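You operate a simulated robot arm through the tools that you are given. There is no shell and no other tool. Be economical: measure what you need, move in short steps, check, and stop when the job is done.

Carry out the task below with a simulated two-armed robot. There is one attempt and no reset: what you move stays moved.

Task
Take the black ring and leave it on the black tile. Then take the yellow box and put it on the side window sill. Then put the brown cup in the inside of the wash tub. Then open the jars door, take the blue spool and put it on the shelf behind the jars door, then shut the door. Then take the blue cup and put it on the job card. Do these in the order given. Set down upright: brown cup, blue cup.

It is judged by the outcome, as a careful person would: the job done as asked, and still so three seconds after it is handed in. It fails if anything else is knocked over, pushed out of place, dropped, spilled or broken.

Robot
Two 7-joint arms with two-finger parallel grippers on one trunk, on a base that drives. Base frame: it is fixed to the floor where the robot stands at the start and does not move with it; the origin is under the middle of the robot, x ahead of it, y to its left, z up. Units: m, rad, N and s.
The left shoulder is at the start at [0.05, 0.168, 1.209], the right one opposite. With the tool pointing down near the work surface each hand reaches from about 0.1 to 0.4 m from the robot's upright axis, wherever it stands, measured 20 degrees to its own side. Places, roughly: black ring (9x9x2 cm) [0.6, 0.2, 0.7]; black tile (10x10x2 cm) [-0.7, 0.9, 0.5]; blue cup [-3.5, 0.75, 0.75]; blue spool (5x6x5 cm) [-5, -0.8, 0.8]; brown cup [0.5, 0.25, 1.25]; inside of the wash tub (27x21 cm) [0.58, -3.68, 0.82]; jars door [-5.1, 0.9, 0.4]; job card [-4, 0.75, 0.75]; shelf behind the jars door [-5.1, 1.1, 0.4]; side window sill (101x13 cm) [-1, -4.1, 0.96]; yellow box [0.5, 0.25, 1.25]. Payload 1.57 kg a hand.
The tool frame of a hand sits at the grasp point between the pads (the TCP): z along the fingers, y along the line on which they close. The tips reach 0.03 m beyond it. The gripper opens to 0.08 m. The fingers are 0.017 m wide and 0.012 m thick; the gripper's body (0.04 by 0.082 m) begins 0.08 m behind the TCP.
Orientation is that of the tool frame in the base frame, as [roll, pitch, yaw] about the fixed x, y, z axes, in that order (R = Rz(yaw) Ry(pitch) Rx(roll)). With the fingers straight down and closing along the base's y, the tool's x points along the base's -x, its y along +y and its z along -z.

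Tools
- The arms move only by the tool play_rows. It takes "left_steps", "right_steps" or both (then of equal length, played together; a hand with none holds still); each is a list of rows, each an object of numbers (a shift or turn left out is 0, a gripper value left out holds the last): "dx", "dy", "dz": the shift along the base's x, y, z in units of 500 mm (1.0 is 500 mm); "wx", "wy", "wz": the turn, a rotation vector about the base's x, y, z in units of 180 degrees (1.0 is 180 degrees). In form: [{"dx": .., "dy": .., "dz": .., "wx": .., "wy": .., "wz": ..}, ...]. A call has 1 to 12 rows; each row is the pose to reach, as a shift and turn from the pose commanded when the call began. "left_hand" and "right_hand" are, for a hand that has rows, the opening, from 0 (shut) to 1 (fully open), set as the call begins (left out, the last holds). A call with a number of a shift or a turn outside -1 to 1 is refused whole. Rows are played at 5 a second. More than 0.05 m and 0.15 rad between two rows, or a gripper value outside its range, and nothing of the call is played. Where a pose cannot be reached the arm comes as near as it can. A force on the tool above 40 N (or 10 N above the force at the start of the call, whichever is more), or a blocked arm, ends the call early, and 0.2 s more pass. The fingers move at their own pace (about 0.045 m/s each) and stop on an object; they squeeze with about 43 N. The grip force told is the motor's: it shows also when the fingers shut on nothing. Time passes only in rows, and 0.2 s behind the last, so rows that repeat a pose let the fingers close. The reply holds the time, the measured pose of the TCP, the force on the tool along the base axes, the opening and the grip force, in the units named above and with some noise, with the torque about the TCP (base axes, N m) and any sound that the robot's microphone picked up, and new pictures: "show" is both (left out), scene, wrist or none (wrist: the cameras of the hands that moved).
- Cameras (640 x 400 px; columns grow to the right, rows downward): "scene" is now at [0.1224, 0.0466, 1.4479]; the picture's right is [0.51, -0.86, 0.00], its down [-0.26, -0.15, -0.95] and it looks along [0.82, 0.49, -0.30] (base axes); focal length 214 px, centre (320, 200). "left" rides on the left gripper at [0.072, 0.007, -0.122] in its tool frame; the picture's right is [-0.09, 1.00, 0.00], its down [-0.84, -0.08, -0.54] and it looks along [-0.54, -0.05, 0.84] (tool axes); focal length 238 px, centre (320, 200). "right" rides on the right gripper at [0.072, -0.007, -0.122] in its tool frame; the picture's right is [0.09, 1.00, 0.00], its down [-0.84, 0.08, -0.54] and it looks along [-0.54, 0.05, 0.84] (tool axes); focal length 238 px, centre (320, 200). There is no depth. A picture from a camera that has moved, and an enlarged one, comes with that camera's place and axes in the base frame and with its lens.
- move_column(by): slides the trunk up (or, below 0, down) by that many m; the arms and the scene camera ride with it, the base frame stays. It gives what a move gives, with no picture.
- base_move(legs): drives the robot by 1 to 6 legs, each [ahead, left, turn to the left] in m, m and rad, along the robot's own axes; the way and the turn of a leg run together, so that a leg with both is an arc; at most 1.5 m and 3.142 rad a leg. The arms and the cameras ride along, it lands a little off, and it stops where it bumps. It gives what a move gives, and a new picture of the scene camera.
- turn_head(pan, tilt): turns the head with the scene camera to pan (to the left, within 1.396 rad either way) and tilt (down, from -0.506 to 1.204), counted from straight ahead of the robot. It gives what a move gives, and a new picture of the scene camera.
- inspect(camera, box): a new picture of the part [left, top, right, bottom] of that camera's present view, enlarged. It takes no simulated time.
- sign_off(): hands the job in; it is judged then, once.

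Go step by step. Nothing tells you exact positions but the pictures and the camera data: compare them with the known pose of the tool, close in by small moves and look again before you grip or let go. The budget is 186 turns and 260 pictures, counting those below and the enlarged ones. Unless the task says otherwise, let go and move clear before handing in.

The tools are called after "Request:" as name(argument=value, ...) on one line, values as JSON. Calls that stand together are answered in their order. play_rows: Moves the arms, as the interface text tells. Its arguments: {"type":"object","properties":{"left_steps":{"type":"array","items":{"type":"object","properties":{"dx":{"type":"number"},"dy":{"type":"number"},"dz":{"type":"number"},"wx":{"type":"number"},"wy":{"type":"number"},"wz":{"type":"number"}}}},"left_hand":{"type":"number"},"right_steps":{"type":"array","items":{"type":"object","properties":{"dx":{"type":"number"},"dy":{"type":"number"},"dz":{"type":"number"},"wx":{"type":"number"},"wy":{"type":"number"},"wz":{"type":"number"}}}},"right_hand":{"type":"number"},"show":{"type":"string","enum":["both","scene","wrist","none"]}},"required":[]} The other tools are called the same way: move_column (by) slides the trunk up or down; base_move (legs) drives the base; turn_head (pan, tilt) turns the head that bears the scene camera; inspect (camera, box) takes an enlarged picture of a part of a camera's view; sign_off () hands the job in.

At the start:

```text
clock: 0.0
left_ee_pos: [0.2457, 0.2458, 1.3914]
left_tcp_rot: [-3.14, 0.003, 3.14]
left_wrist_force: [0.5, -0.4, 0.8]
left_ft_torque: [-0.03, -0.02, 0.01]
left_finger_gap: 0.0801
left_grasp_force: 0.0
right_ee_pos: [0.2833, 0.0078, 1.3547]
right_tcp_rot: [-3.141, 0.0, 3.142]
right_wrist_force: [0.5, 0.1, 0.4]
right_ft_torque: [0.0, -0.01, 0.03]
right_finger_gap: 0.08
right_grasp_force: 0.0
trunk travel left (down, up): [-0.377, 0.065]
robot x, y, heading: [-0.0011, 0.0004, 0.0]
head pan, tilt: [0.536, 0.304]
```

scene: 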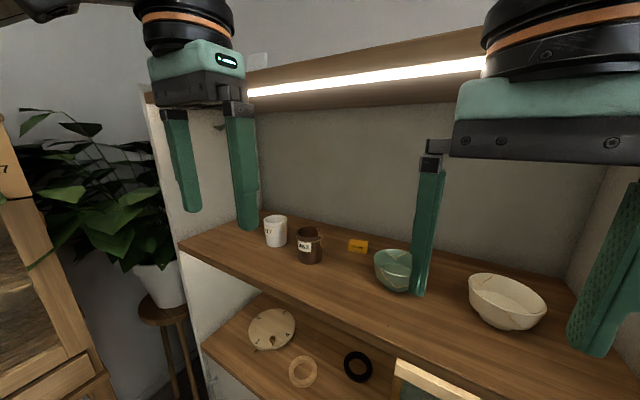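
right: 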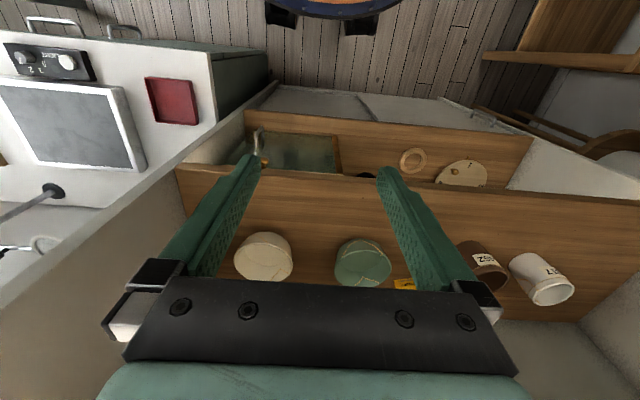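
left: 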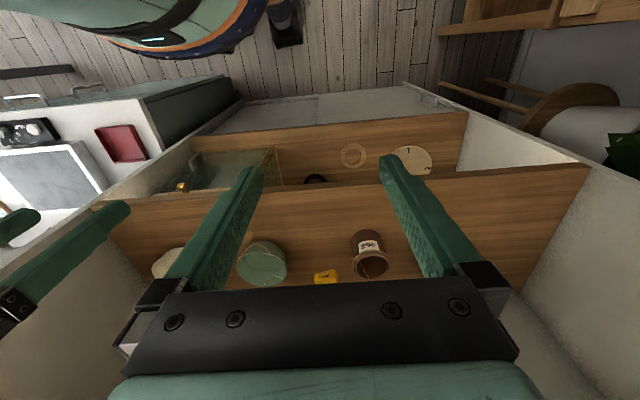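

I see the two shelves: ring on the lower one, cups and yellow box on the upper. I'll look down for the geometry first.

Request:
turn_head(pan=0.3, tilt=0.8)

Request:
inspect(camera="left", box=[100, 80, 580, 300])

```text
clock: 0.9
left_ee_pos: [0.2465, 0.2455, 1.3915]
left_tcp_rot: [-3.141, 0.002, 3.142]
left_wrist_force: [-0.6, 0.5, -0.5]
left_ft_torque: [0.04, 0.03, 0.04]
left_finger_gap: 0.08
left_grasp_force: 0.0
right_ee_pos: [0.2845, 0.008, 1.3541]
right_tcp_rot: [3.139, 0.0, 3.141]
right_wrist_force: [-1.0, -0.4, 0.4]
right_ft_torque: [-0.02, 0.02, 0.03]
right_finger_gap: 0.0801
right_grasp_force: 0.1
trunk travel left (down, up): [-0.377, 0.065]
robot x, y, heading: [0.0009, -0.0014, -0.002]
head pan, tilt: [0.3, 0.799]
camera scene: at [0.1192, 0.0228, 1.404], right [0.3, -0.96, 0.0], down [-0.68, -0.21, -0.7], along [0.67, 0.21, -0.72], focal length 214 px, centre (320, 200)
```

scene: 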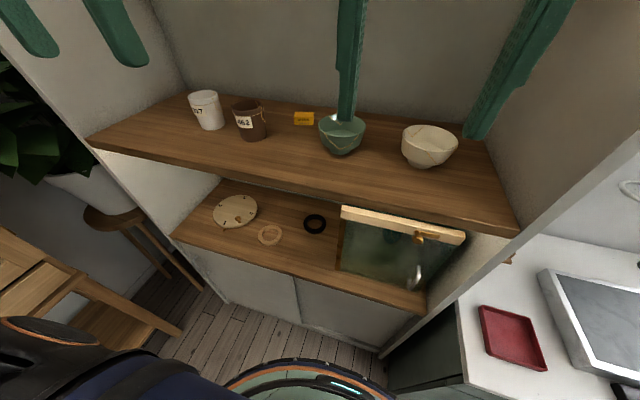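

```text
1.33 times, centred on (340, 190) of left
camera zoom: at [0.1737, 0.2525, 1.5121], right [0.09, 1.0, 0.0], down [0.84, -0.08, 0.54], along [0.54, -0.05, -0.84], focal length 318 px, centre (293, 213)
```

zoom: 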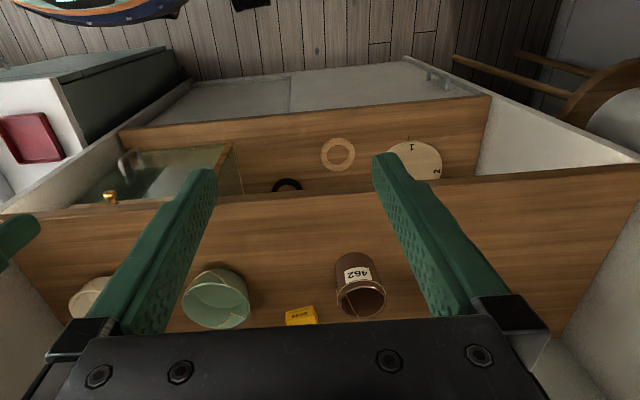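

The ring is around [0.60, 0.195, 0.71] on the lower shelf, with both shelf fronts at x≈0.41 and the upper shelf at z≈1.12. I'll lower the trunk so the left hand can reach in under the upper shelf.

Request:
move_column(by=-0.36)

Request:
turn_head(pan=0.3, tilt=0.5)

```text
clock: 4.4
left_ee_pos: [0.2463, 0.2453, 1.0305]
left_tcp_rot: [-3.14, 0.001, 3.139]
left_wrist_force: [0.3, -0.1, 0.3]
left_ft_torque: [0.0, -0.02, -0.02]
left_finger_gap: 0.0798
left_grasp_force: 0.0
right_ee_pos: [0.2839, 0.007, 0.9943]
right_tcp_rot: [-3.142, 0.001, 3.141]
right_wrist_force: [1.1, 0.1, 0.4]
right_ft_torque: [0.05, 0.0, -0.01]
right_finger_gap: 0.0799
right_grasp_force: 0.1
trunk travel left (down, up): [-0.017, 0.425]
robot x, y, heading: [0.0022, 0.0, 0.004]
head pan, tilt: [0.3, 0.799]
```

```text
clock: 5.2
left_ee_pos: [0.246, 0.2452, 1.0303]
left_tcp_rot: [-3.139, 0.002, 3.138]
left_wrist_force: [0.1, 1.1, 0.1]
left_ft_torque: [0.01, 0.01, -0.01]
left_finger_gap: 0.0797
left_grasp_force: 0.1
right_ee_pos: [0.2841, 0.0074, 0.9938]
right_tcp_rot: [-3.141, -0.001, 3.141]
right_wrist_force: [0.2, 1.0, -0.8]
right_ft_torque: [0.0, -0.01, -0.03]
right_finger_gap: 0.08
right_grasp_force: 0.0
trunk travel left (down, up): [-0.017, 0.425]
robot x, y, heading: [-0.0006, 0.0011, 0.001]
head pan, tilt: [0.3, 0.499]
camera scene: at [0.129, 0.0258, 1.0698], right [0.3, -0.96, 0.0], down [-0.46, -0.14, -0.88], along [0.84, 0.26, -0.48], focal length 214 px, centre (320, 200)
```

scene: 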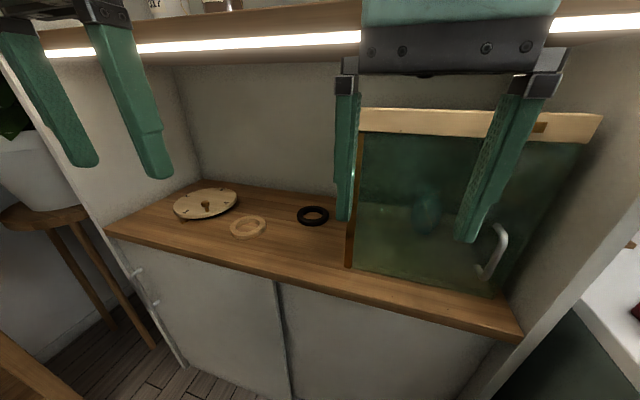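

The ring triangulates to about [0.60, 0.193, 0.745]. I'll tilt the left hand 45° forward and bring it in front of the gap, to grip the ring's left rim.

Request:
play_rows(left_steps=[{"dx": 0.05, "dy": -0.006, "dz": -0.05, "wy": -0.0417}, {"dx": 0.1, "dy": -0.012, "dz": -0.1, "wy": -0.0833}, {"dx": 0.15, "dy": -0.018, "dz": -0.15, "wy": -0.125}, {"dx": 0.2, "dy": -0.024, "dz": -0.2, "wy": -0.1667}, {"dx": 0.25, "dy": -0.028, "dz": -0.25, "wy": -0.2083}, {"dx": 0.3, "dy": -0.03, "dz": -0.3, "wy": -0.25}, {"dx": 0.37, "dy": -0.03, "dz": -0.36, "wy": -0.25}], left_hand=0.65)

```text
clock: 6.8
left_ee_pos: [0.4286, 0.2299, 0.8505]
left_tcp_rot: [-3.138, 0.789, 3.14]
left_wrist_force: [-0.3, -0.6, 0.6]
left_ft_torque: [0.02, 0.03, 0.01]
left_finger_gap: 0.052
left_grasp_force: 0.1
right_ee_pos: [0.2824, 0.0073, 0.9941]
right_tcp_rot: [3.141, 0.001, -3.141]
right_wrist_force: [-0.2, 0.2, -0.1]
right_ft_torque: [-0.01, 0.02, 0.0]
right_finger_gap: 0.0801
right_grasp_force: 0.0
trunk travel left (down, up): [-0.017, 0.425]
robot x, y, heading: [0.0015, -0.0064, 0.0]
head pan, tilt: [0.3, 0.499]
camera scene: at [0.129, 0.0258, 1.0699], right [0.3, -0.96, 0.0], down [-0.46, -0.14, -0.88], along [0.84, 0.26, -0.48], focal length 214 px, centre (320, 200)
camera left: at [0.2917, 0.2362, 0.886], right [0.07, 1.0, 0.06], down [0.21, -0.08, 0.98], along [0.98, -0.05, -0.21], focal length 238 px, centre (320, 200)
```

scene: 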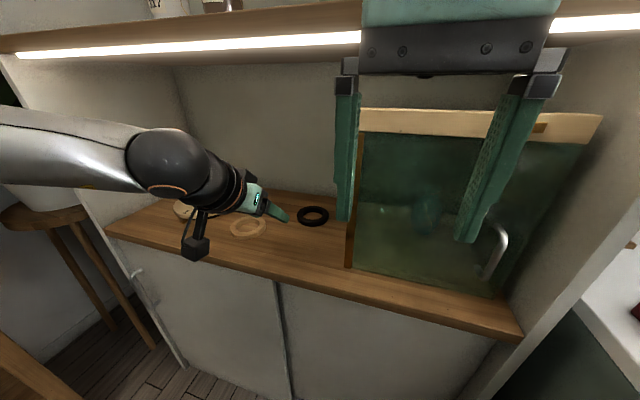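
left: 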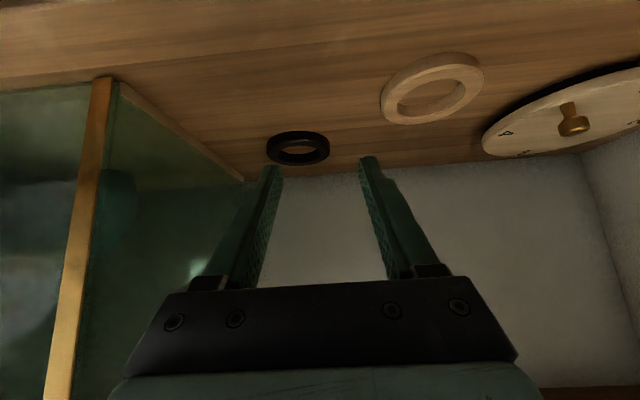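

The ring refines to [0.604, 0.194, 0.742], and the hand is already in line with its left rim. I'll go forward above it.

Request:
play_rows(left_steps=[{"dx": 0.08, "dz": -0.02}, {"dx": 0.16, "dz": -0.04}, {"dx": 0.24, "dz": -0.06}, {"dx": 0.31, "dz": -0.09}])

Request:
inspect(camera="left", box=[220, 80, 440, 220])

Request:
inspect(camera="scene", box=[220, 160, 400, 270])

```text
clock: 7.8
left_ee_pos: [0.5851, 0.2291, 0.8049]
left_tcp_rot: [-3.141, 0.788, 3.138]
left_wrist_force: [-1.0, 0.1, -0.1]
left_ft_torque: [0.0, 0.01, -0.02]
left_finger_gap: 0.0522
left_grasp_force: 0.1
right_ee_pos: [0.2849, 0.0078, 0.9936]
right_tcp_rot: [-3.141, 0.0, 3.14]
right_wrist_force: [0.4, 0.4, -0.3]
right_ft_torque: [0.0, -0.02, 0.02]
right_finger_gap: 0.0801
right_grasp_force: 0.1
trunk travel left (down, up): [-0.017, 0.425]
robot x, y, heading: [-0.0011, -0.0009, -0.002]
head pan, tilt: [0.3, 0.499]
camera scene: at [0.129, 0.0258, 1.0699], right [0.3, -0.96, 0.0], down [-0.46, -0.14, -0.88], along [0.84, 0.26, -0.48], focal length 214 px, centre (320, 200)
camera left: at [0.4482, 0.2371, 0.8402], right [0.07, 1.0, 0.07], down [0.21, -0.08, 0.98], along [0.98, -0.05, -0.21], focal length 238 px, centre (320, 200)
```

scene: 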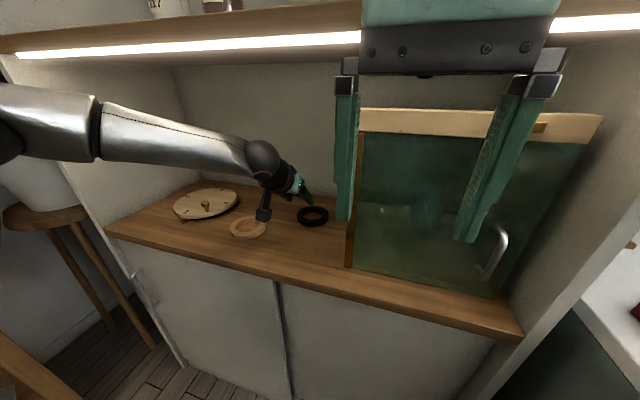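
left: 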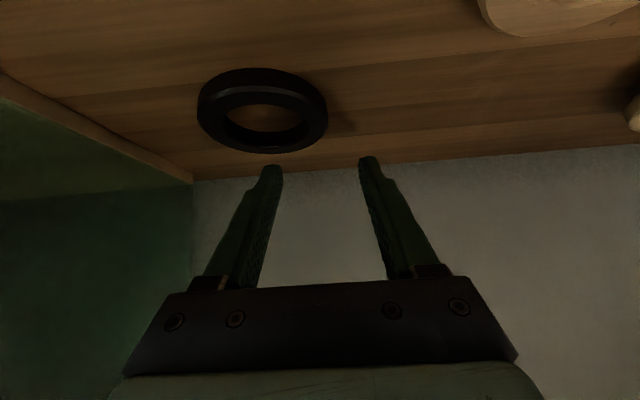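

```text
2.86 times, centred on (330, 150) of left
camera zoom: at [0.4482, 0.2371, 0.8402], right [0.07, 1.0, 0.07], down [0.21, -0.08, 0.98], along [0.98, -0.05, -0.21], focal length 681 px, centre (291, 343)
```

zoom: 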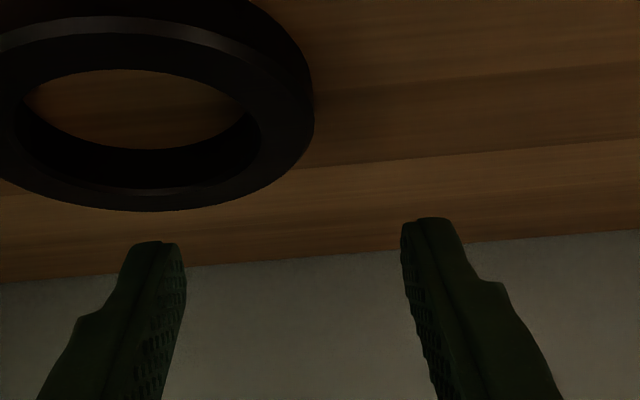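

```text
3.56 times, centred on (310, 215) of scene
camera zoom: at [0.129, 0.0258, 1.0699], right [0.3, -0.96, 0.0], down [-0.46, -0.14, -0.88], along [0.84, 0.26, -0.48], focal length 763 px, centre (356, 147)
```

zoom: 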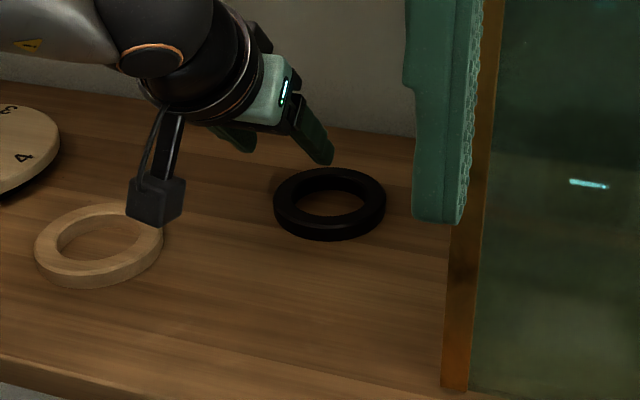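

The fingers straddle the left rim as planned. I'll lower straight down toward the shelf, watching the force.

Request:
play_rows(left_steps=[{"dz": -0.03}, {"dz": -0.055}, {"dz": -0.075}, {"dz": -0.083}])

Request:
inspect(camera="scene", box=[220, 160, 400, 270])

```text
clock: 8.8
left_ee_pos: [0.5847, 0.2299, 0.7666]
left_tcp_rot: [-3.141, 0.795, 3.14]
left_wrist_force: [-9.7, 3.6, 16.8]
left_ft_torque: [0.12, -0.01, 0.01]
left_finger_gap: 0.0522
left_grasp_force: 0.5
right_ee_pos: [0.2819, 0.0073, 0.9955]
right_tcp_rot: [3.14, 0.002, -3.14]
right_wrist_force: [-0.6, 0.3, 0.2]
right_ft_torque: [0.0, 0.0, -0.02]
right_finger_gap: 0.08
right_grasp_force: 0.0
trunk travel left (down, up): [-0.017, 0.425]
robot x, y, heading: [-0.0053, -0.0002, 0.002]
head pan, tilt: [0.3, 0.499]
camera scene: at [0.1271, 0.0257, 1.0705], right [0.3, -0.96, 0.0], down [-0.46, -0.14, -0.88], along [0.84, 0.26, -0.48], focal length 214 px, centre (320, 200)
camera left: at [0.4478, 0.237, 0.8009], right [0.07, 1.0, 0.07], down [0.2, -0.08, 0.98], along [0.98, -0.05, -0.2], focal length 238 px, centre (320, 200)
```

scene: 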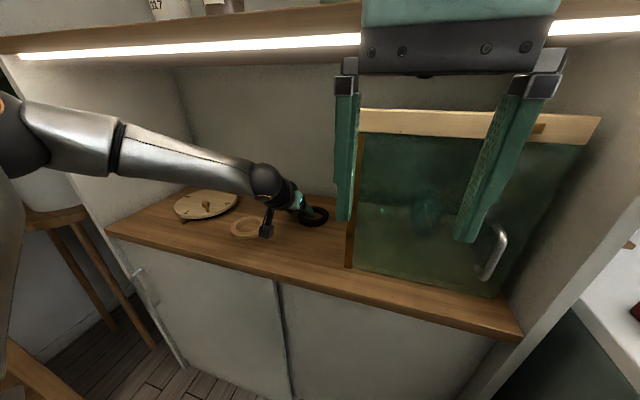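
left: 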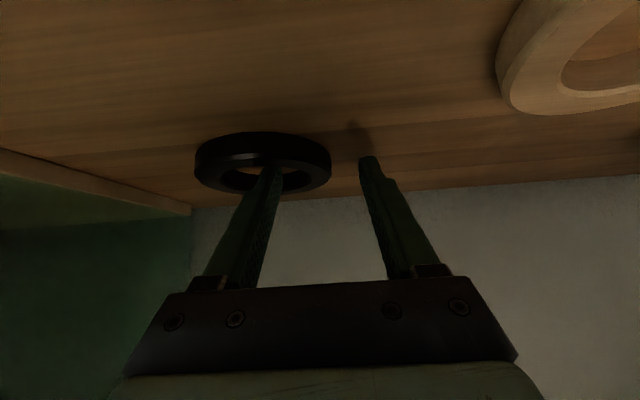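

```text
3.56 times, centred on (310, 215) of scene
camera zoom: at [0.1271, 0.0257, 1.0705], right [0.3, -0.96, 0.0], down [-0.46, -0.14, -0.88], along [0.84, 0.26, -0.48], focal length 763 px, centre (356, 147)
```

zoom: 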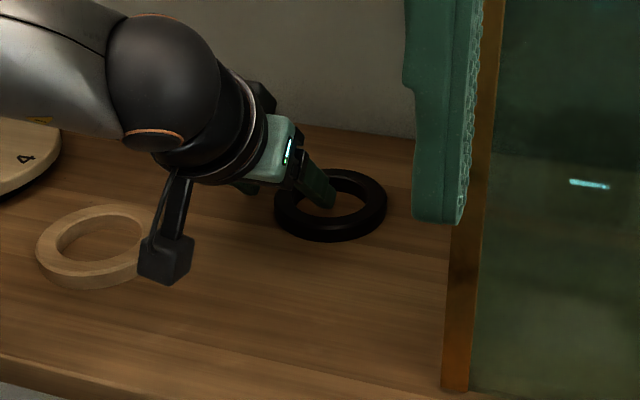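

Contact of about 17 N; I need to see whether the tip is in the hole or on the rim, so I'll look closer.

Request:
inspect(camera="left", box=[180, 110, 400, 220])

Request:
inspect(camera="scene", box=[280, 190, 340, 235])

```text
2.91 times, centred on (290, 165) of left
camera zoom: at [0.4478, 0.237, 0.8009], right [0.07, 1.0, 0.07], down [0.2, -0.08, 0.98], along [0.98, -0.05, -0.2], focal length 693 px, centre (407, 302)
```

zoom: 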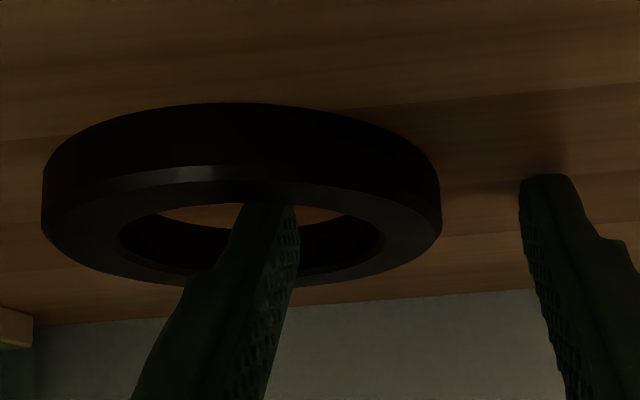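

```text
8.89 times, centred on (310, 212) of scene
camera zoom: at [0.1271, 0.0257, 1.0705], right [0.3, -0.96, 0.0], down [-0.46, -0.14, -0.88], along [0.84, 0.26, -0.48], focal length 1906 px, centre (409, 89)
```

zoom: 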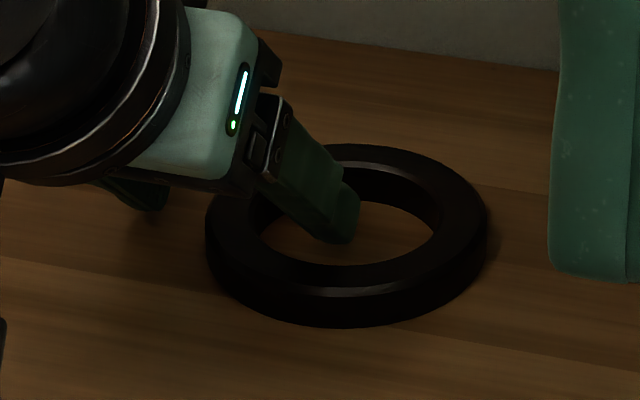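

The inner finger is in the hole and the outer one beside the ring, with the tips on the shelf. I'll ease up a touch and close.

Request:
play_rows(left_steps=[{"dz": 0.008}, {"dz": 0.008}, {"dz": 0.008}, {"dz": 0.008}, {"dz": 0.008}], left_hand=0, show="wrist")

```text
clock: 10.0
left_ee_pos: [0.5857, 0.2295, 0.7671]
left_tcp_rot: [3.141, 0.787, 3.139]
left_wrist_force: [-0.7, 0.5, 3.7]
left_ft_torque: [0.01, -0.02, 0.01]
left_finger_gap: 0.0107
left_grasp_force: 28.7
right_ee_pos: [0.2838, 0.0076, 0.9939]
right_tcp_rot: [3.141, 0.0, -3.141]
right_wrist_force: [0.6, -0.6, 0.1]
right_ft_torque: [0.02, 0.03, -0.02]
right_finger_gap: 0.0799
right_grasp_force: 0.0
trunk travel left (down, up): [-0.017, 0.425]
robot x, y, heading: [0.0015, 0.0002, -0.005]
head pan, tilt: [0.3, 0.499]
camera left: at [0.4487, 0.2366, 0.8023], right [0.07, 1.0, 0.07], down [0.21, -0.08, 0.98], along [0.98, -0.05, -0.21], focal length 238 px, centre (320, 200)
```

left: 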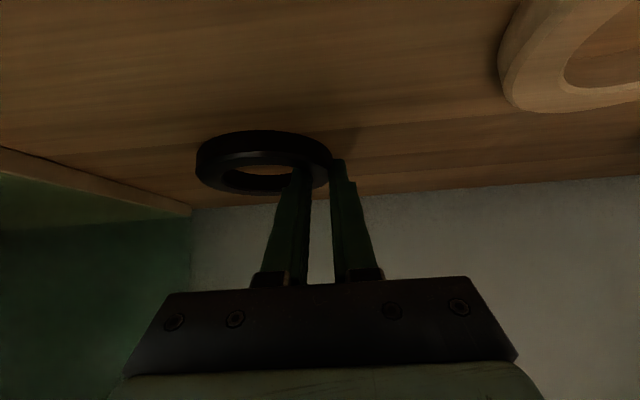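

It's closing on the rim; I'll hold a moment and lift 2 cm.

Request:
play_rows(left_steps=[{}, {}, {"dz": 0.02}, {"dz": 0.04}, {"dz": 0.06}])

Request:
inspect(camera="left", box=[180, 110, 400, 220])

```text
clock: 11.2
left_ee_pos: [0.5863, 0.231, 0.798]
left_tcp_rot: [-3.141, 0.787, 3.14]
left_wrist_force: [-0.2, 0.0, 0.0]
left_ft_torque: [0.02, 0.0, -0.05]
left_finger_gap: 0.0108
left_grasp_force: 28.4
right_ee_pos: [0.2838, 0.0079, 0.9948]
right_tcp_rot: [3.139, 0.001, -3.141]
right_wrist_force: [-0.6, 0.3, 0.4]
right_ft_torque: [0.02, -0.01, 0.02]
right_finger_gap: 0.0803
right_grasp_force: 0.0
trunk travel left (down, up): [-0.017, 0.425]
robot x, y, heading: [0.0012, 0.0004, 0.006]
head pan, tilt: [0.3, 0.499]
camera scene: at [0.1291, 0.0258, 1.0699], right [0.3, -0.96, 0.0], down [-0.46, -0.14, -0.88], along [0.84, 0.26, -0.48], focal length 214 px, centre (320, 200)
camera left: at [0.4497, 0.2377, 0.8336], right [0.07, 1.0, 0.07], down [0.21, -0.08, 0.98], along [0.98, -0.05, -0.21], focal length 238 px, centre (320, 200)
```

scene: 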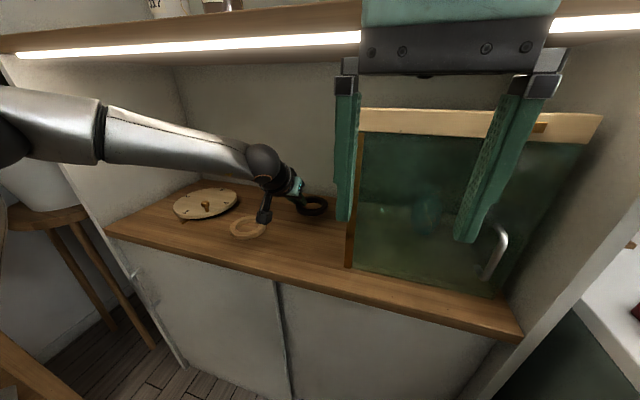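
left: 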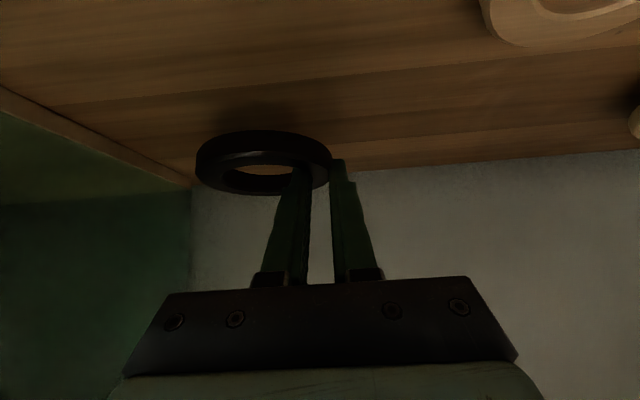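

```text
2.91 times, centred on (290, 165) of left
camera zoom: at [0.4497, 0.2377, 0.8336], right [0.07, 1.0, 0.07], down [0.21, -0.08, 0.98], along [0.98, -0.05, -0.21], focal length 693 px, centre (407, 302)
```

zoom: 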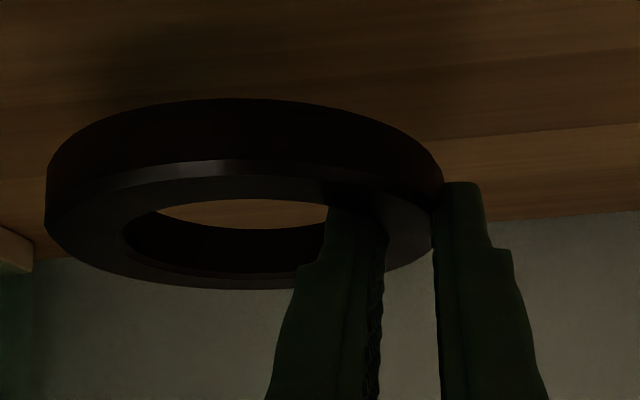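

The ring is held and level. I'll withdraw from the shelf and look for the tile behind-left.

Request:
play_rows(left_steps=[{"dx": -0.08, "dz": 0.02}, {"dx": -0.16, "dz": 0.04}, {"dx": -0.24, "dz": 0.06}, {"dx": -0.32, "dz": 0.08}, {"dx": -0.4, "dz": 0.1}, {"dx": -0.48, "dz": 0.12}], show="none")

Request:
turn_head(pan=1.39, tilt=0.3)

Request:
turn_head(pan=-1.39, tilt=0.3)

```text
clock: 12.6
left_ee_pos: [0.3455, 0.2346, 0.8607]
left_tcp_rot: [3.141, 0.785, 3.139]
left_wrist_force: [0.2, 0.0, -0.2]
left_ft_torque: [0.01, 0.01, -0.01]
left_finger_gap: 0.0104
left_grasp_force: 28.2
right_ee_pos: [0.2842, 0.0071, 0.9949]
right_tcp_rot: [-3.14, 0.001, 3.141]
right_wrist_force: [-0.2, 0.3, 0.3]
right_ft_torque: [0.0, 0.05, 0.02]
right_finger_gap: 0.0801
right_grasp_force: 0.0
trunk travel left (down, up): [-0.017, 0.425]
robot x, y, heading: [0.0003, 0.0007, 0.001]
head pan, tilt: [0.3, 0.499]
```

```text
clock: 14.0
left_ee_pos: [0.3461, 0.233, 0.8615]
left_tcp_rot: [3.141, 0.787, 3.139]
left_wrist_force: [-0.2, 0.3, 0.1]
left_ft_torque: [-0.01, -0.01, 0.0]
left_finger_gap: 0.011
left_grasp_force: 28.8
right_ee_pos: [0.2853, 0.0079, 0.9967]
right_tcp_rot: [3.131, -0.003, 3.125]
right_wrist_force: [20.7, 48.5, 65.0]
right_ft_torque: [-7.37, 8.05, -3.67]
right_finger_gap: 0.08
right_grasp_force: 0.0
trunk travel left (down, up): [-0.017, 0.425]
robot x, y, heading: [-0.0018, 0.0021, 0.001]
head pan, tilt: [1.389, 0.3]
camera scene: at [0.1076, 0.0646, 1.0802], right [0.71, -0.71, 0.0], down [-0.27, -0.27, -0.93], along [0.65, 0.66, -0.38], focal length 214 px, centre (320, 200)
```

scene: 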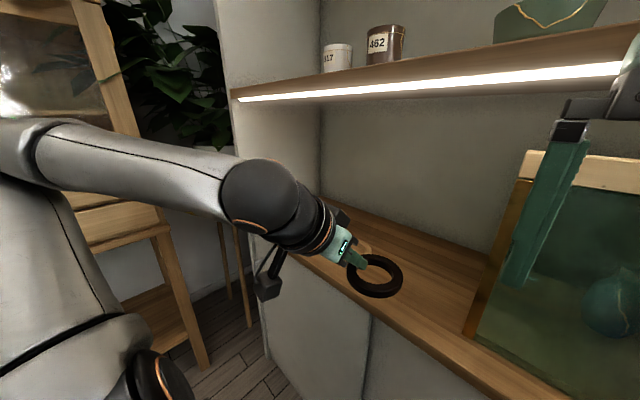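

```text
clock: 16.4
left_ee_pos: [0.3474, 0.2343, 0.8613]
left_tcp_rot: [-3.141, 0.785, 3.141]
left_wrist_force: [0.2, 0.4, 0.0]
left_ft_torque: [0.01, 0.02, 0.03]
left_finger_gap: 0.0104
left_grasp_force: 28.4
right_ee_pos: [0.286, 0.0044, 0.9955]
right_tcp_rot: [3.136, -0.001, -3.134]
right_wrist_force: [35.1, -52.0, 7.0]
right_ft_torque: [7.13, 5.33, 5.08]
right_finger_gap: 0.08
right_grasp_force: 0.0
trunk travel left (down, up): [-0.017, 0.425]
robot x, y, heading: [-0.0015, 0.0005, 0.004]
head pan, tilt: [-1.389, 0.3]
camera scene: at [0.106, -0.0692, 1.0912], right [-0.73, -0.68, 0.0], down [-0.18, 0.19, -0.96], along [0.66, -0.7, -0.27], focal length 214 px, centre (320, 200)
```

scene: 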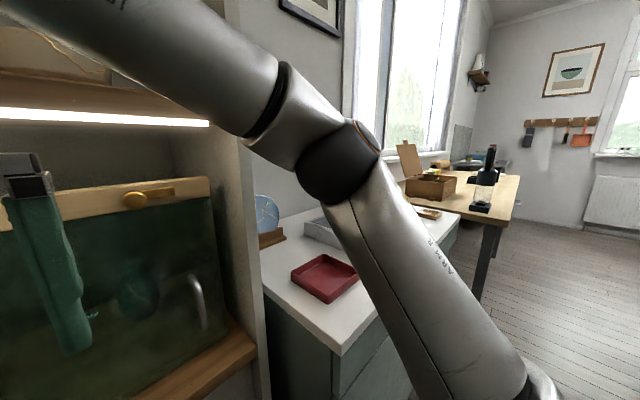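

The head bumped the right arm, so that arm stands too near. I'll centre the head and move the right arm outward and lower before doing more.

Request:
turn_head(pan=0.3, tilt=0.4)

Request:
play_rows(right_steps=[{"dx": -0.02, "dy": -0.08, "dz": -0.03}, {"dx": -0.04, "dy": -0.16, "dz": -0.06}, {"dx": -0.06, "dy": -0.24, "dz": -0.09}, {"dx": -0.08, "dy": -0.32, "dz": -0.12}, {"dx": -0.08, "dy": -0.4, "dz": -0.15}, {"dx": -0.08, "dy": -0.48, "dz": -0.18}, {"dx": -0.08, "dy": -0.54, "dz": -0.24}], right_hand=0.5, show="scene")

```text
clock: 18.1
left_ee_pos: [0.3469, 0.2327, 0.8609]
left_tcp_rot: [3.141, 0.785, 3.14]
left_wrist_force: [-0.5, 1.2, -0.8]
left_ft_torque: [0.01, 0.01, 0.0]
left_finger_gap: 0.0103
left_grasp_force: 28.0
right_ee_pos: [0.2845, 0.008, 0.9942]
right_tcp_rot: [3.141, 0.0, 3.141]
right_wrist_force: [0.1, -0.5, 0.0]
right_ft_torque: [0.0, 0.02, 0.06]
right_finger_gap: 0.0801
right_grasp_force: 0.0
trunk travel left (down, up): [-0.017, 0.425]
robot x, y, heading: [-0.0014, 0.0014, -0.003]
head pan, tilt: [0.3, 0.4]
camera scene: at [0.1306, 0.0263, 1.079], right [0.3, -0.96, 0.0], down [-0.37, -0.11, -0.92], along [0.88, 0.27, -0.39], focal length 214 px, centre (320, 200)
```

scene: 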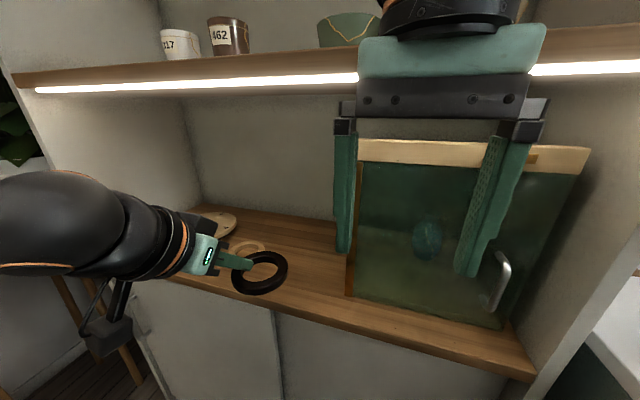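

```text
clock: 19.7
left_ee_pos: [0.3467, 0.2348, 0.8599]
left_tcp_rot: [-3.142, 0.786, 3.14]
left_wrist_force: [0.3, -0.7, 0.0]
left_ft_torque: [0.0, -0.01, -0.03]
left_finger_gap: 0.0105
left_grasp_force: 28.4
right_ee_pos: [0.2414, -0.2585, 0.8727]
right_tcp_rot: [-3.141, 0.001, -3.14]
right_wrist_force: [0.3, 0.6, 0.0]
right_ft_torque: [0.0, 0.01, -0.01]
right_finger_gap: 0.0402
right_grasp_force: 0.0
trunk travel left (down, up): [-0.017, 0.425]
robot x, y, heading: [0.0003, -0.0018, -0.001]
head pan, tilt: [0.3, 0.4]
camera scene: at [0.1306, 0.0264, 1.0791], right [0.3, -0.96, 0.0], down [-0.37, -0.12, -0.92], along [0.88, 0.27, -0.39], focal length 214 px, centre (320, 200)
```

scene: 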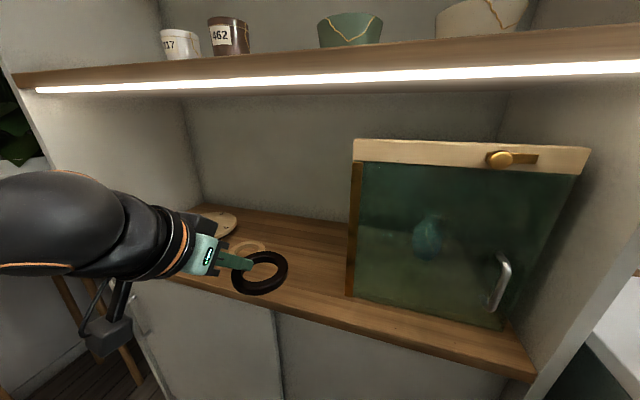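

The right arm is now clear. I'll back off a little and look left.

Request:
base_move(legs=[[-0.3, 0, 0]])

Request:
turn_head(pan=1.39, tilt=0.3)

```text
clock: 21.8
left_ee_pos: [0.0399, 0.2317, 0.8605]
left_tcp_rot: [3.14, 0.785, 3.131]
left_wrist_force: [0.2, -0.6, -0.5]
left_ft_torque: [-0.02, 0.05, -0.01]
left_finger_gap: 0.0102
left_grasp_force: 28.1
right_ee_pos: [-0.0675, -0.2595, 0.8719]
right_tcp_rot: [-3.141, 0.0, 3.138]
right_wrist_force: [0.4, 0.2, -0.1]
right_ft_torque: [-0.03, 0.0, 0.02]
right_finger_gap: 0.0401
right_grasp_force: 0.2
trunk travel left (down, up): [-0.017, 0.425]
robot x, y, heading: [-0.3141, -0.0029, -0.01]
head pan, tilt: [0.3, 0.4]
camera scene: at [-0.1771, 0.0265, 1.079], right [0.29, -0.96, 0.0], down [-0.37, -0.11, -0.92], along [0.88, 0.27, -0.39], focal length 214 px, centre (320, 200)
```

scene: 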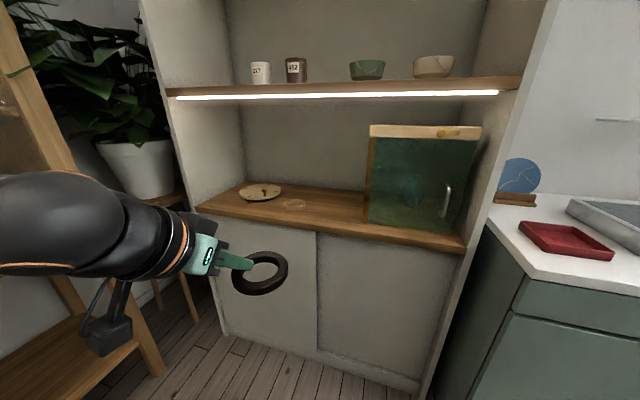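

```text
clock: 23.1
left_ee_pos: [0.0406, 0.233, 0.8621]
left_tcp_rot: [-3.141, 0.787, 3.133]
left_wrist_force: [0.0, -0.6, -0.1]
left_ft_torque: [0.04, -0.02, -0.01]
left_finger_gap: 0.0103
left_grasp_force: 28.4
right_ee_pos: [-0.0658, -0.259, 0.8735]
right_tcp_rot: [-3.141, 0.0, 3.137]
right_wrist_force: [0.2, -0.1, 0.5]
right_ft_torque: [-0.02, 0.02, -0.01]
right_finger_gap: 0.0402
right_grasp_force: 0.1
trunk travel left (down, up): [-0.017, 0.425]
robot x, y, heading: [-0.3084, -0.0009, -0.009]
head pan, tilt: [1.389, 0.3]
camera scene: at [-0.2483, 0.0913, 1.0883], right [0.98, -0.19, 0.0], down [-0.06, -0.29, -0.96], along [0.18, 0.94, -0.3], focal length 214 px, centre (320, 200)
```

scene: 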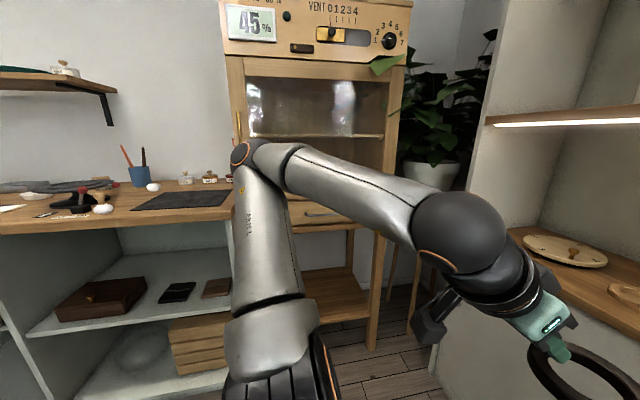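

The black tile is on the shelf under the desk at about [-0.66, 0.87, 0.49], with a brown tile to its right. I'll turn to face it, stopping a bit short.

Request:
base_move(legs=[[-0.17, 0, 0], [0, 0, 1.58], [0.2, 0, 0]])

Request:
turn_head(pan=0.2, tilt=0.6)

```text
clock: 29.5
left_ee_pos: [-0.6791, 0.5601, 0.8609]
left_tcp_rot: [3.141, 0.786, -1.627]
left_wrist_force: [0.3, -0.6, -0.2]
left_ft_torque: [-0.04, 0.03, 0.01]
left_finger_gap: 0.0107
left_grasp_force: 28.4
right_ee_pos: [-0.1926, 0.4311, 0.8716]
right_tcp_rot: [-3.141, 0.001, -1.624]
right_wrist_force: [-0.6, 0.3, 0.1]
right_ft_torque: [-0.01, 0.0, 0.03]
right_finger_gap: 0.0402
right_grasp_force: 0.1
trunk travel left (down, up): [-0.017, 0.425]
robot x, y, heading: [-0.467, 0.2054, 1.517]
head pan, tilt: [1.389, 0.3]
camera scene: at [-0.551, 0.2628, 1.0883], right [0.23, 0.97, 0.0], down [0.29, -0.07, -0.96], along [-0.93, 0.22, -0.3], focal length 214 px, centre (320, 200)
```

scene: 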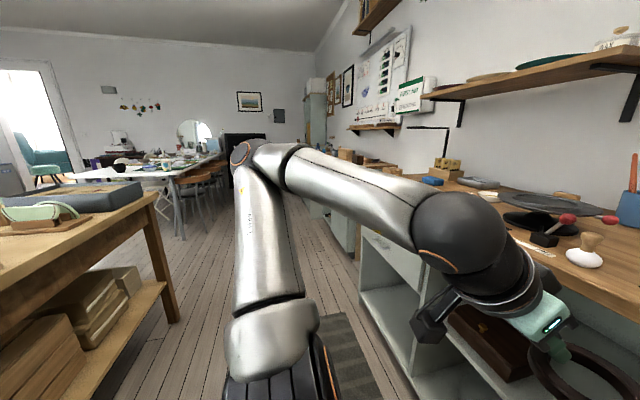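

```text
clock: 30.9
left_ee_pos: [-0.6793, 0.5609, 0.862]
left_tcp_rot: [-3.142, 0.786, -1.626]
left_wrist_force: [-1.2, 0.3, -0.1]
left_ft_torque: [0.04, 0.0, 0.0]
left_finger_gap: 0.0104
left_grasp_force: 28.7
right_ee_pos: [-0.1941, 0.4307, 0.8738]
right_tcp_rot: [3.141, 0.001, -1.623]
right_wrist_force: [-0.6, -1.6, -0.2]
right_ft_torque: [0.01, 0.02, 0.01]
right_finger_gap: 0.0401
right_grasp_force: 0.0
trunk travel left (down, up): [-0.017, 0.425]
robot x, y, heading: [-0.4647, 0.2002, 1.521]
head pan, tilt: [0.201, 0.6]
camera scene: at [-0.4732, 0.3286, 1.0608], right [0.99, 0.15, 0.0], down [0.08, -0.56, -0.83], along [-0.12, 0.82, -0.56], focal length 214 px, centre (320, 200)
```

scene: 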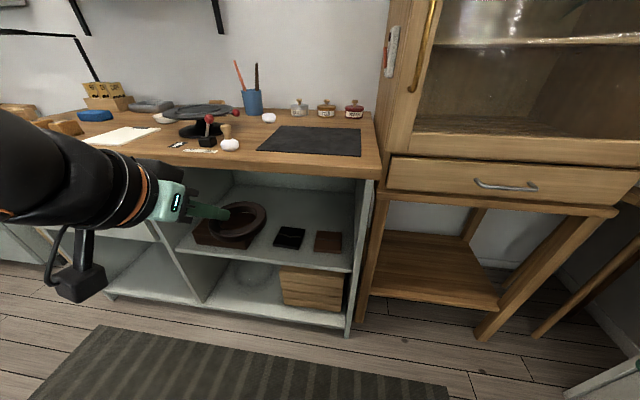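

The tile refines to [-0.672, 0.89, 0.487]. I'll lower the hand below desk height before driving closer.

Request:
play_rows(left_steps=[{"dz": -0.09}, {"dz": -0.18}, {"dz": -0.27}, {"dz": -0.36}, {"dz": -0.44}], show="none")

Request:
base_move(legs=[[0.15, 0, 0]])

```text
clock: 32.1
left_ee_pos: [-0.68, 0.6158, 0.6184]
left_tcp_rot: [-3.138, 0.787, -1.623]
left_wrist_force: [0.3, 0.5, 0.3]
left_ft_torque: [-0.03, -0.01, 0.02]
left_finger_gap: 0.0108
left_grasp_force: 28.7
left hand out of reach, approached as far as the arm can: row 1, 2, 3, 4, 5
right_ee_pos: [-0.1937, 0.4309, 0.8745]
right_tcp_rot: [3.141, 0.001, -1.623]
right_wrist_force: [-0.4, -0.6, 0.5]
right_ft_torque: [0.01, -0.02, -0.03]
right_finger_gap: 0.0398
right_grasp_force: 0.0
trunk travel left (down, up): [-0.017, 0.425]
robot x, y, heading: [-0.4623, 0.2008, 1.519]
head pan, tilt: [0.201, 0.6]
```

```text
clock: 33.5
left_ee_pos: [-0.6717, 0.7634, 0.6182]
left_tcp_rot: [3.141, 0.784, -1.626]
left_wrist_force: [-0.7, 0.0, -1.3]
left_ft_torque: [0.01, 0.02, -0.04]
left_finger_gap: 0.0107
left_grasp_force: 28.0
right_ee_pos: [-0.1866, 0.5783, 0.8729]
right_tcp_rot: [3.14, 0.0, -1.622]
right_wrist_force: [-0.2, -0.8, -1.3]
right_ft_torque: [0.0, -0.01, -0.02]
right_finger_gap: 0.0399
right_grasp_force: 0.1
trunk travel left (down, up): [-0.017, 0.425]
robot x, y, heading: [-0.4589, 0.3488, 1.522]
head pan, tilt: [0.201, 0.6]
camera scene: at [-0.4655, 0.4766, 1.0608], right [0.99, 0.15, 0.0], down [0.08, -0.56, -0.83], along [-0.12, 0.82, -0.56], focal length 214 px, centre (320, 200)
```

scene: 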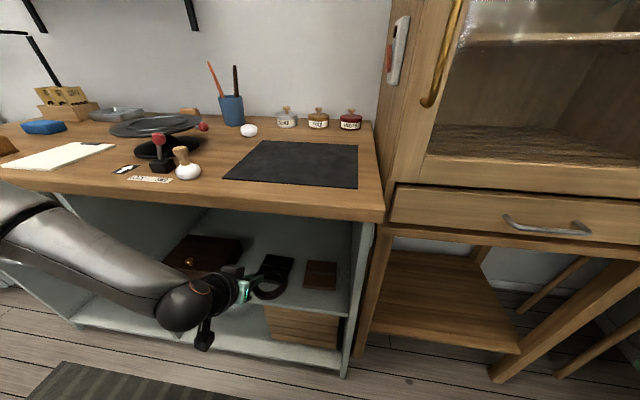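

The hand is now under the desk with the ring just in front of the tile. I'll move forward and left in small steps above it.

Request:
play_rows(left_steps=[{"dx": -0.03, "dy": 0.08}, {"dx": -0.06, "dy": 0.16}, {"dx": -0.074, "dy": 0.22}])

Request:
inspect(camera="scene", box=[170, 210, 350, 320])

```text
clock: 34.3
left_ee_pos: [-0.7078, 0.8722, 0.6201]
left_tcp_rot: [3.141, 0.785, -1.628]
left_wrist_force: [0.2, -1.0, -0.1]
left_ft_torque: [0.0, 0.01, 0.01]
left_finger_gap: 0.0105
left_grasp_force: 27.9
right_ee_pos: [-0.1864, 0.5785, 0.8725]
right_tcp_rot: [3.141, 0.001, -1.623]
right_wrist_force: [-0.1, -0.3, 0.0]
right_ft_torque: [0.01, -0.02, -0.02]
right_finger_gap: 0.04
right_grasp_force: 0.1
trunk travel left (down, up): [-0.017, 0.425]
robot x, y, heading: [-0.4546, 0.3498, 1.52]
head pan, tilt: [0.201, 0.6]
camera scene: at [-0.4655, 0.4766, 1.0608], right [0.99, 0.15, 0.0], down [0.08, -0.56, -0.83], along [-0.12, 0.82, -0.56], focal length 214 px, centre (320, 200)
camera left: at [-0.7224, 0.7352, 0.6553], right [-0.99, 0.12, 0.06], down [0.09, 0.2, 0.97], along [0.1, 0.97, -0.21], focal length 238 px, centre (320, 200)
```

scene: 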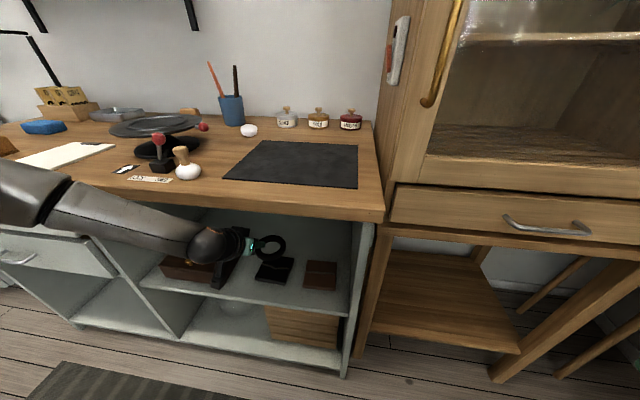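
left: 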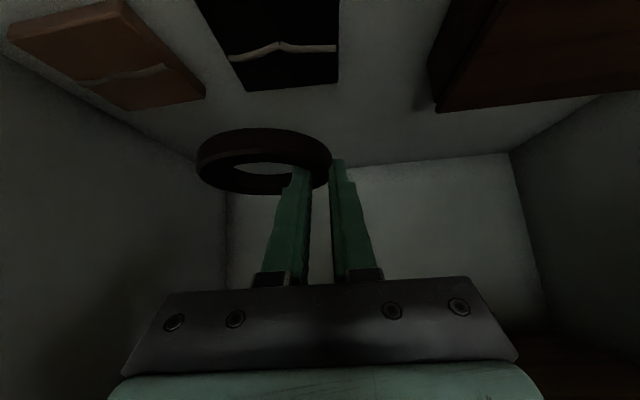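

```text
3.56 times, centred on (260, 265) of scene
camera zoom: at [-0.4655, 0.4766, 1.0608], right [0.99, 0.15, 0.0], down [0.08, -0.56, -0.83], along [-0.12, 0.82, -0.56], focal length 763 px, centre (533, -31)
```

zoom: 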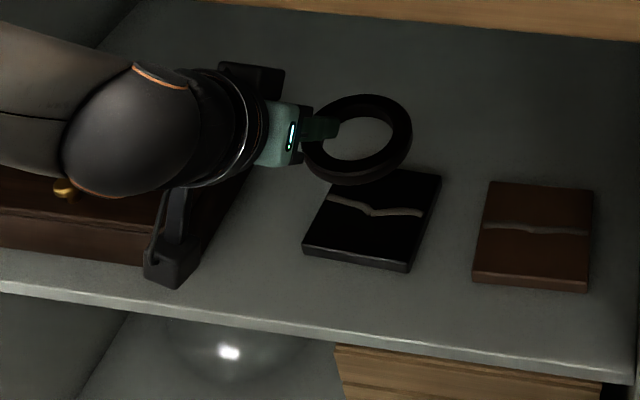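

The ring sits about 1 cm short of the tile centre [-0.677, 0.895]. I'll correct and come down most of the way.

Request:
play_rows(left_steps=[{"dx": -0.016, "dy": 0.022, "dz": -0.04}, {"dx": -0.016, "dy": 0.022, "dz": -0.1}, {"dx": -0.016, "dy": 0.022, "dz": -0.15}], show="wrist")

Request:
inspect(camera="scene", box=[170, 210, 350, 320])

```text
clock: 35.1
left_ee_pos: [-0.7179, 0.8841, 0.5547]
left_tcp_rot: [-3.141, 0.786, -1.625]
left_wrist_force: [-0.1, 0.2, -1.3]
left_ft_torque: [0.02, 0.01, -0.03]
left_finger_gap: 0.0104
left_grasp_force: 28.6
left hand out of reach, approached as far as the arm can: row 3
right_ee_pos: [-0.1849, 0.5795, 0.8734]
right_tcp_rot: [3.141, 0.0, -1.622]
right_wrist_force: [1.0, 1.5, -1.0]
right_ft_torque: [-0.02, -0.01, 0.02]
right_finger_gap: 0.0401
right_grasp_force: 0.0
trunk travel left (down, up): [-0.017, 0.425]
robot x, y, heading: [-0.4585, 0.3522, 1.519]
head pan, tilt: [0.201, 0.6]
camera left: at [-0.7318, 0.7475, 0.5889], right [-0.99, 0.12, 0.06], down [0.09, 0.2, 0.97], along [0.1, 0.97, -0.21], focal length 238 px, centre (320, 200)
```

left: 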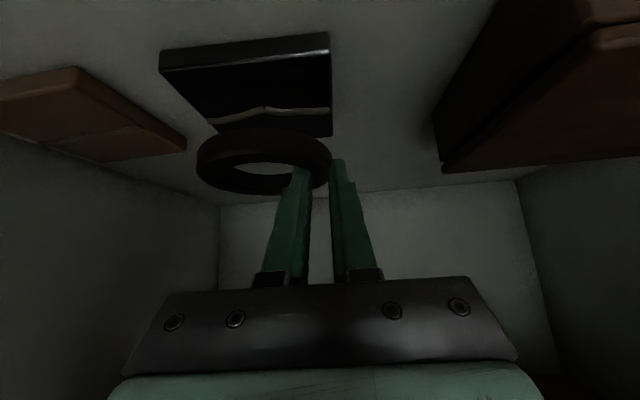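

```text
3.56 times, centred on (260, 265) of scene
camera zoom: at [-0.4655, 0.4765, 1.0609], right [0.99, 0.15, 0.0], down [0.08, -0.56, -0.83], along [-0.12, 0.82, -0.56], focal length 763 px, centre (533, -31)
```

zoom: 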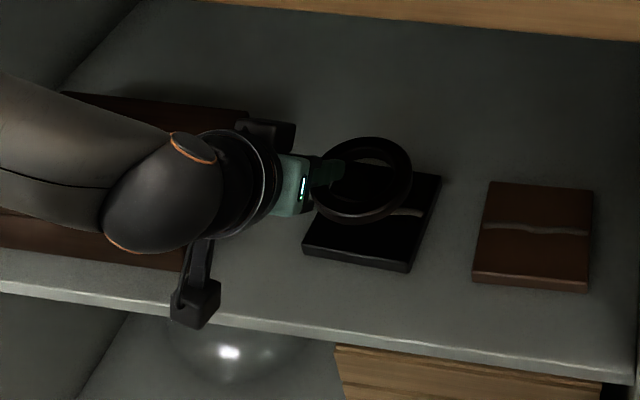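

The arm is too folded here to go lower. I'll lift slightly, back the base 12 cm, and reach in again from further off.

Request:
play_rows(left_steps=[{"dz": 0.06}, {"dz": 0.12}], show="none")

Request:
base_move(legs=[[-0.12, 0, 0]])

```text
clock: 35.7
left_ee_pos: [-0.7143, 0.882, 0.6112]
left_tcp_rot: [-3.141, 0.786, -1.625]
left_wrist_force: [-0.1, -0.2, -1.6]
left_ft_torque: [-0.02, 0.01, -0.02]
left_finger_gap: 0.0102
left_grasp_force: 28.3
right_ee_pos: [-0.1853, 0.5785, 0.8737]
right_tcp_rot: [-3.141, 0.001, -1.622]
right_wrist_force: [0.4, 0.3, 0.2]
right_ft_torque: [0.0, -0.02, 0.0]
right_finger_gap: 0.0399
right_grasp_force: 0.2
trunk travel left (down, up): [-0.017, 0.425]
robot x, y, heading: [-0.4572, 0.3529, 1.516]
head pan, tilt: [0.201, 0.6]
```

```text
clock: 36.9
left_ee_pos: [-0.7201, 0.7642, 0.6118]
left_tcp_rot: [-3.141, 0.786, -1.629]
left_wrist_force: [-0.2, 0.6, -0.5]
left_ft_torque: [-0.01, -0.03, 0.03]
left_finger_gap: 0.0104
left_grasp_force: 28.3
right_ee_pos: [-0.1924, 0.4609, 0.8731]
right_tcp_rot: [-3.142, 0.0, -1.626]
right_wrist_force: [0.2, 0.5, 0.1]
right_ft_torque: [0.0, 0.02, 0.0]
right_finger_gap: 0.04
right_grasp_force: 0.1
trunk travel left (down, up): [-0.017, 0.425]
robot x, y, heading: [-0.4647, 0.2299, 1.51]
head pan, tilt: [0.201, 0.6]
camera scene: at [-0.4715, 0.358, 1.0608], right [0.99, 0.14, 0.0], down [0.08, -0.56, -0.82], along [-0.12, 0.82, -0.57], focal length 214 px, centre (320, 200)
```

scene: 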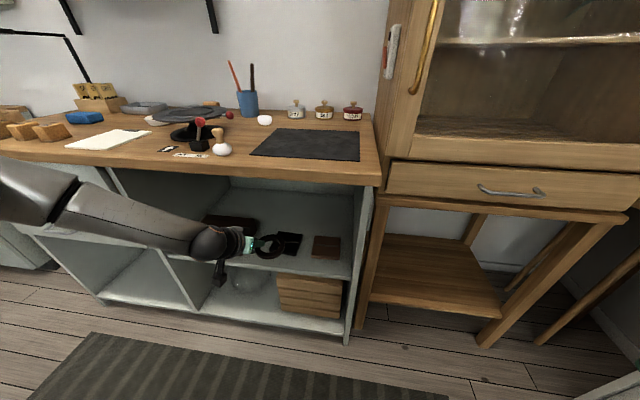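

Now I'll reach in again to above the tile and come down.

Request:
play_rows(left_steps=[{"dx": 0.008, "dy": 0.08}, {"dx": 0.008, "dy": 0.16}, {"dx": 0.008, "dy": 0.236}, {"dx": 0.008, "dy": 0.236, "dz": -0.06}, {"dx": 0.008, "dy": 0.236, "dz": -0.13}], show="wrist")

Request:
inspect(camera="scene", box=[210, 200, 350, 290])

```text
clock: 38.1
left_ee_pos: [-0.729, 0.8602, 0.5765]
left_tcp_rot: [-3.14, 0.786, -1.628]
left_wrist_force: [0.3, 0.7, -0.3]
left_ft_torque: [-0.03, 0.02, 0.02]
left_finger_gap: 0.0104
left_grasp_force: 29.4
left hand out of reach, approached as far as the arm can: row 4, 5
right_ee_pos: [-0.1926, 0.4591, 0.8739]
right_tcp_rot: [-3.141, 0.0, -1.626]
right_wrist_force: [0.1, -1.4, -0.3]
right_ft_torque: [-0.03, 0.02, 0.04]
right_finger_gap: 0.04
right_grasp_force: 0.0
trunk travel left (down, up): [-0.017, 0.425]
robot x, y, heading: [-0.4679, 0.2304, 1.512]
head pan, tilt: [0.201, 0.6]
camera left: at [-0.744, 0.7236, 0.6119], right [-0.99, 0.12, 0.06], down [0.09, 0.2, 0.98], along [0.11, 0.97, -0.21], focal length 238 px, centre (320, 200)
```

left: 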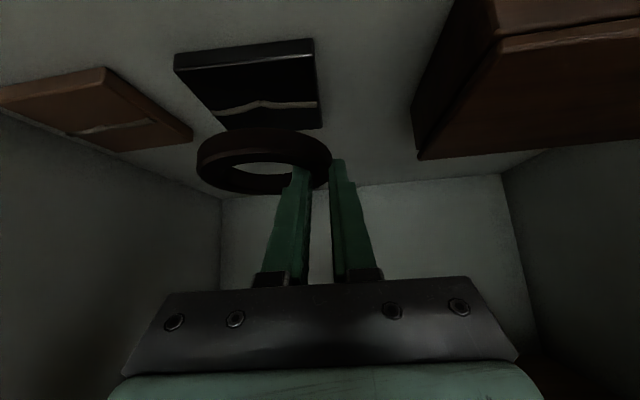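

```text
4.44 times, centred on (280, 245) of scene
camera zoom: at [-0.4714, 0.3579, 1.0608], right [0.99, 0.14, 0.0], down [0.08, -0.56, -0.83], along [-0.12, 0.82, -0.56], focal length 953 px, centre (498, 0)
```

zoom: 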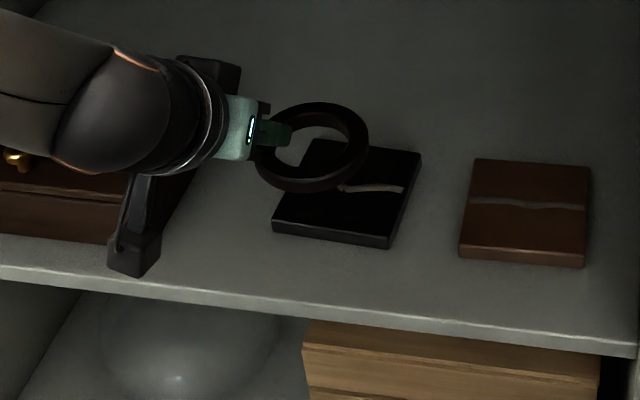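

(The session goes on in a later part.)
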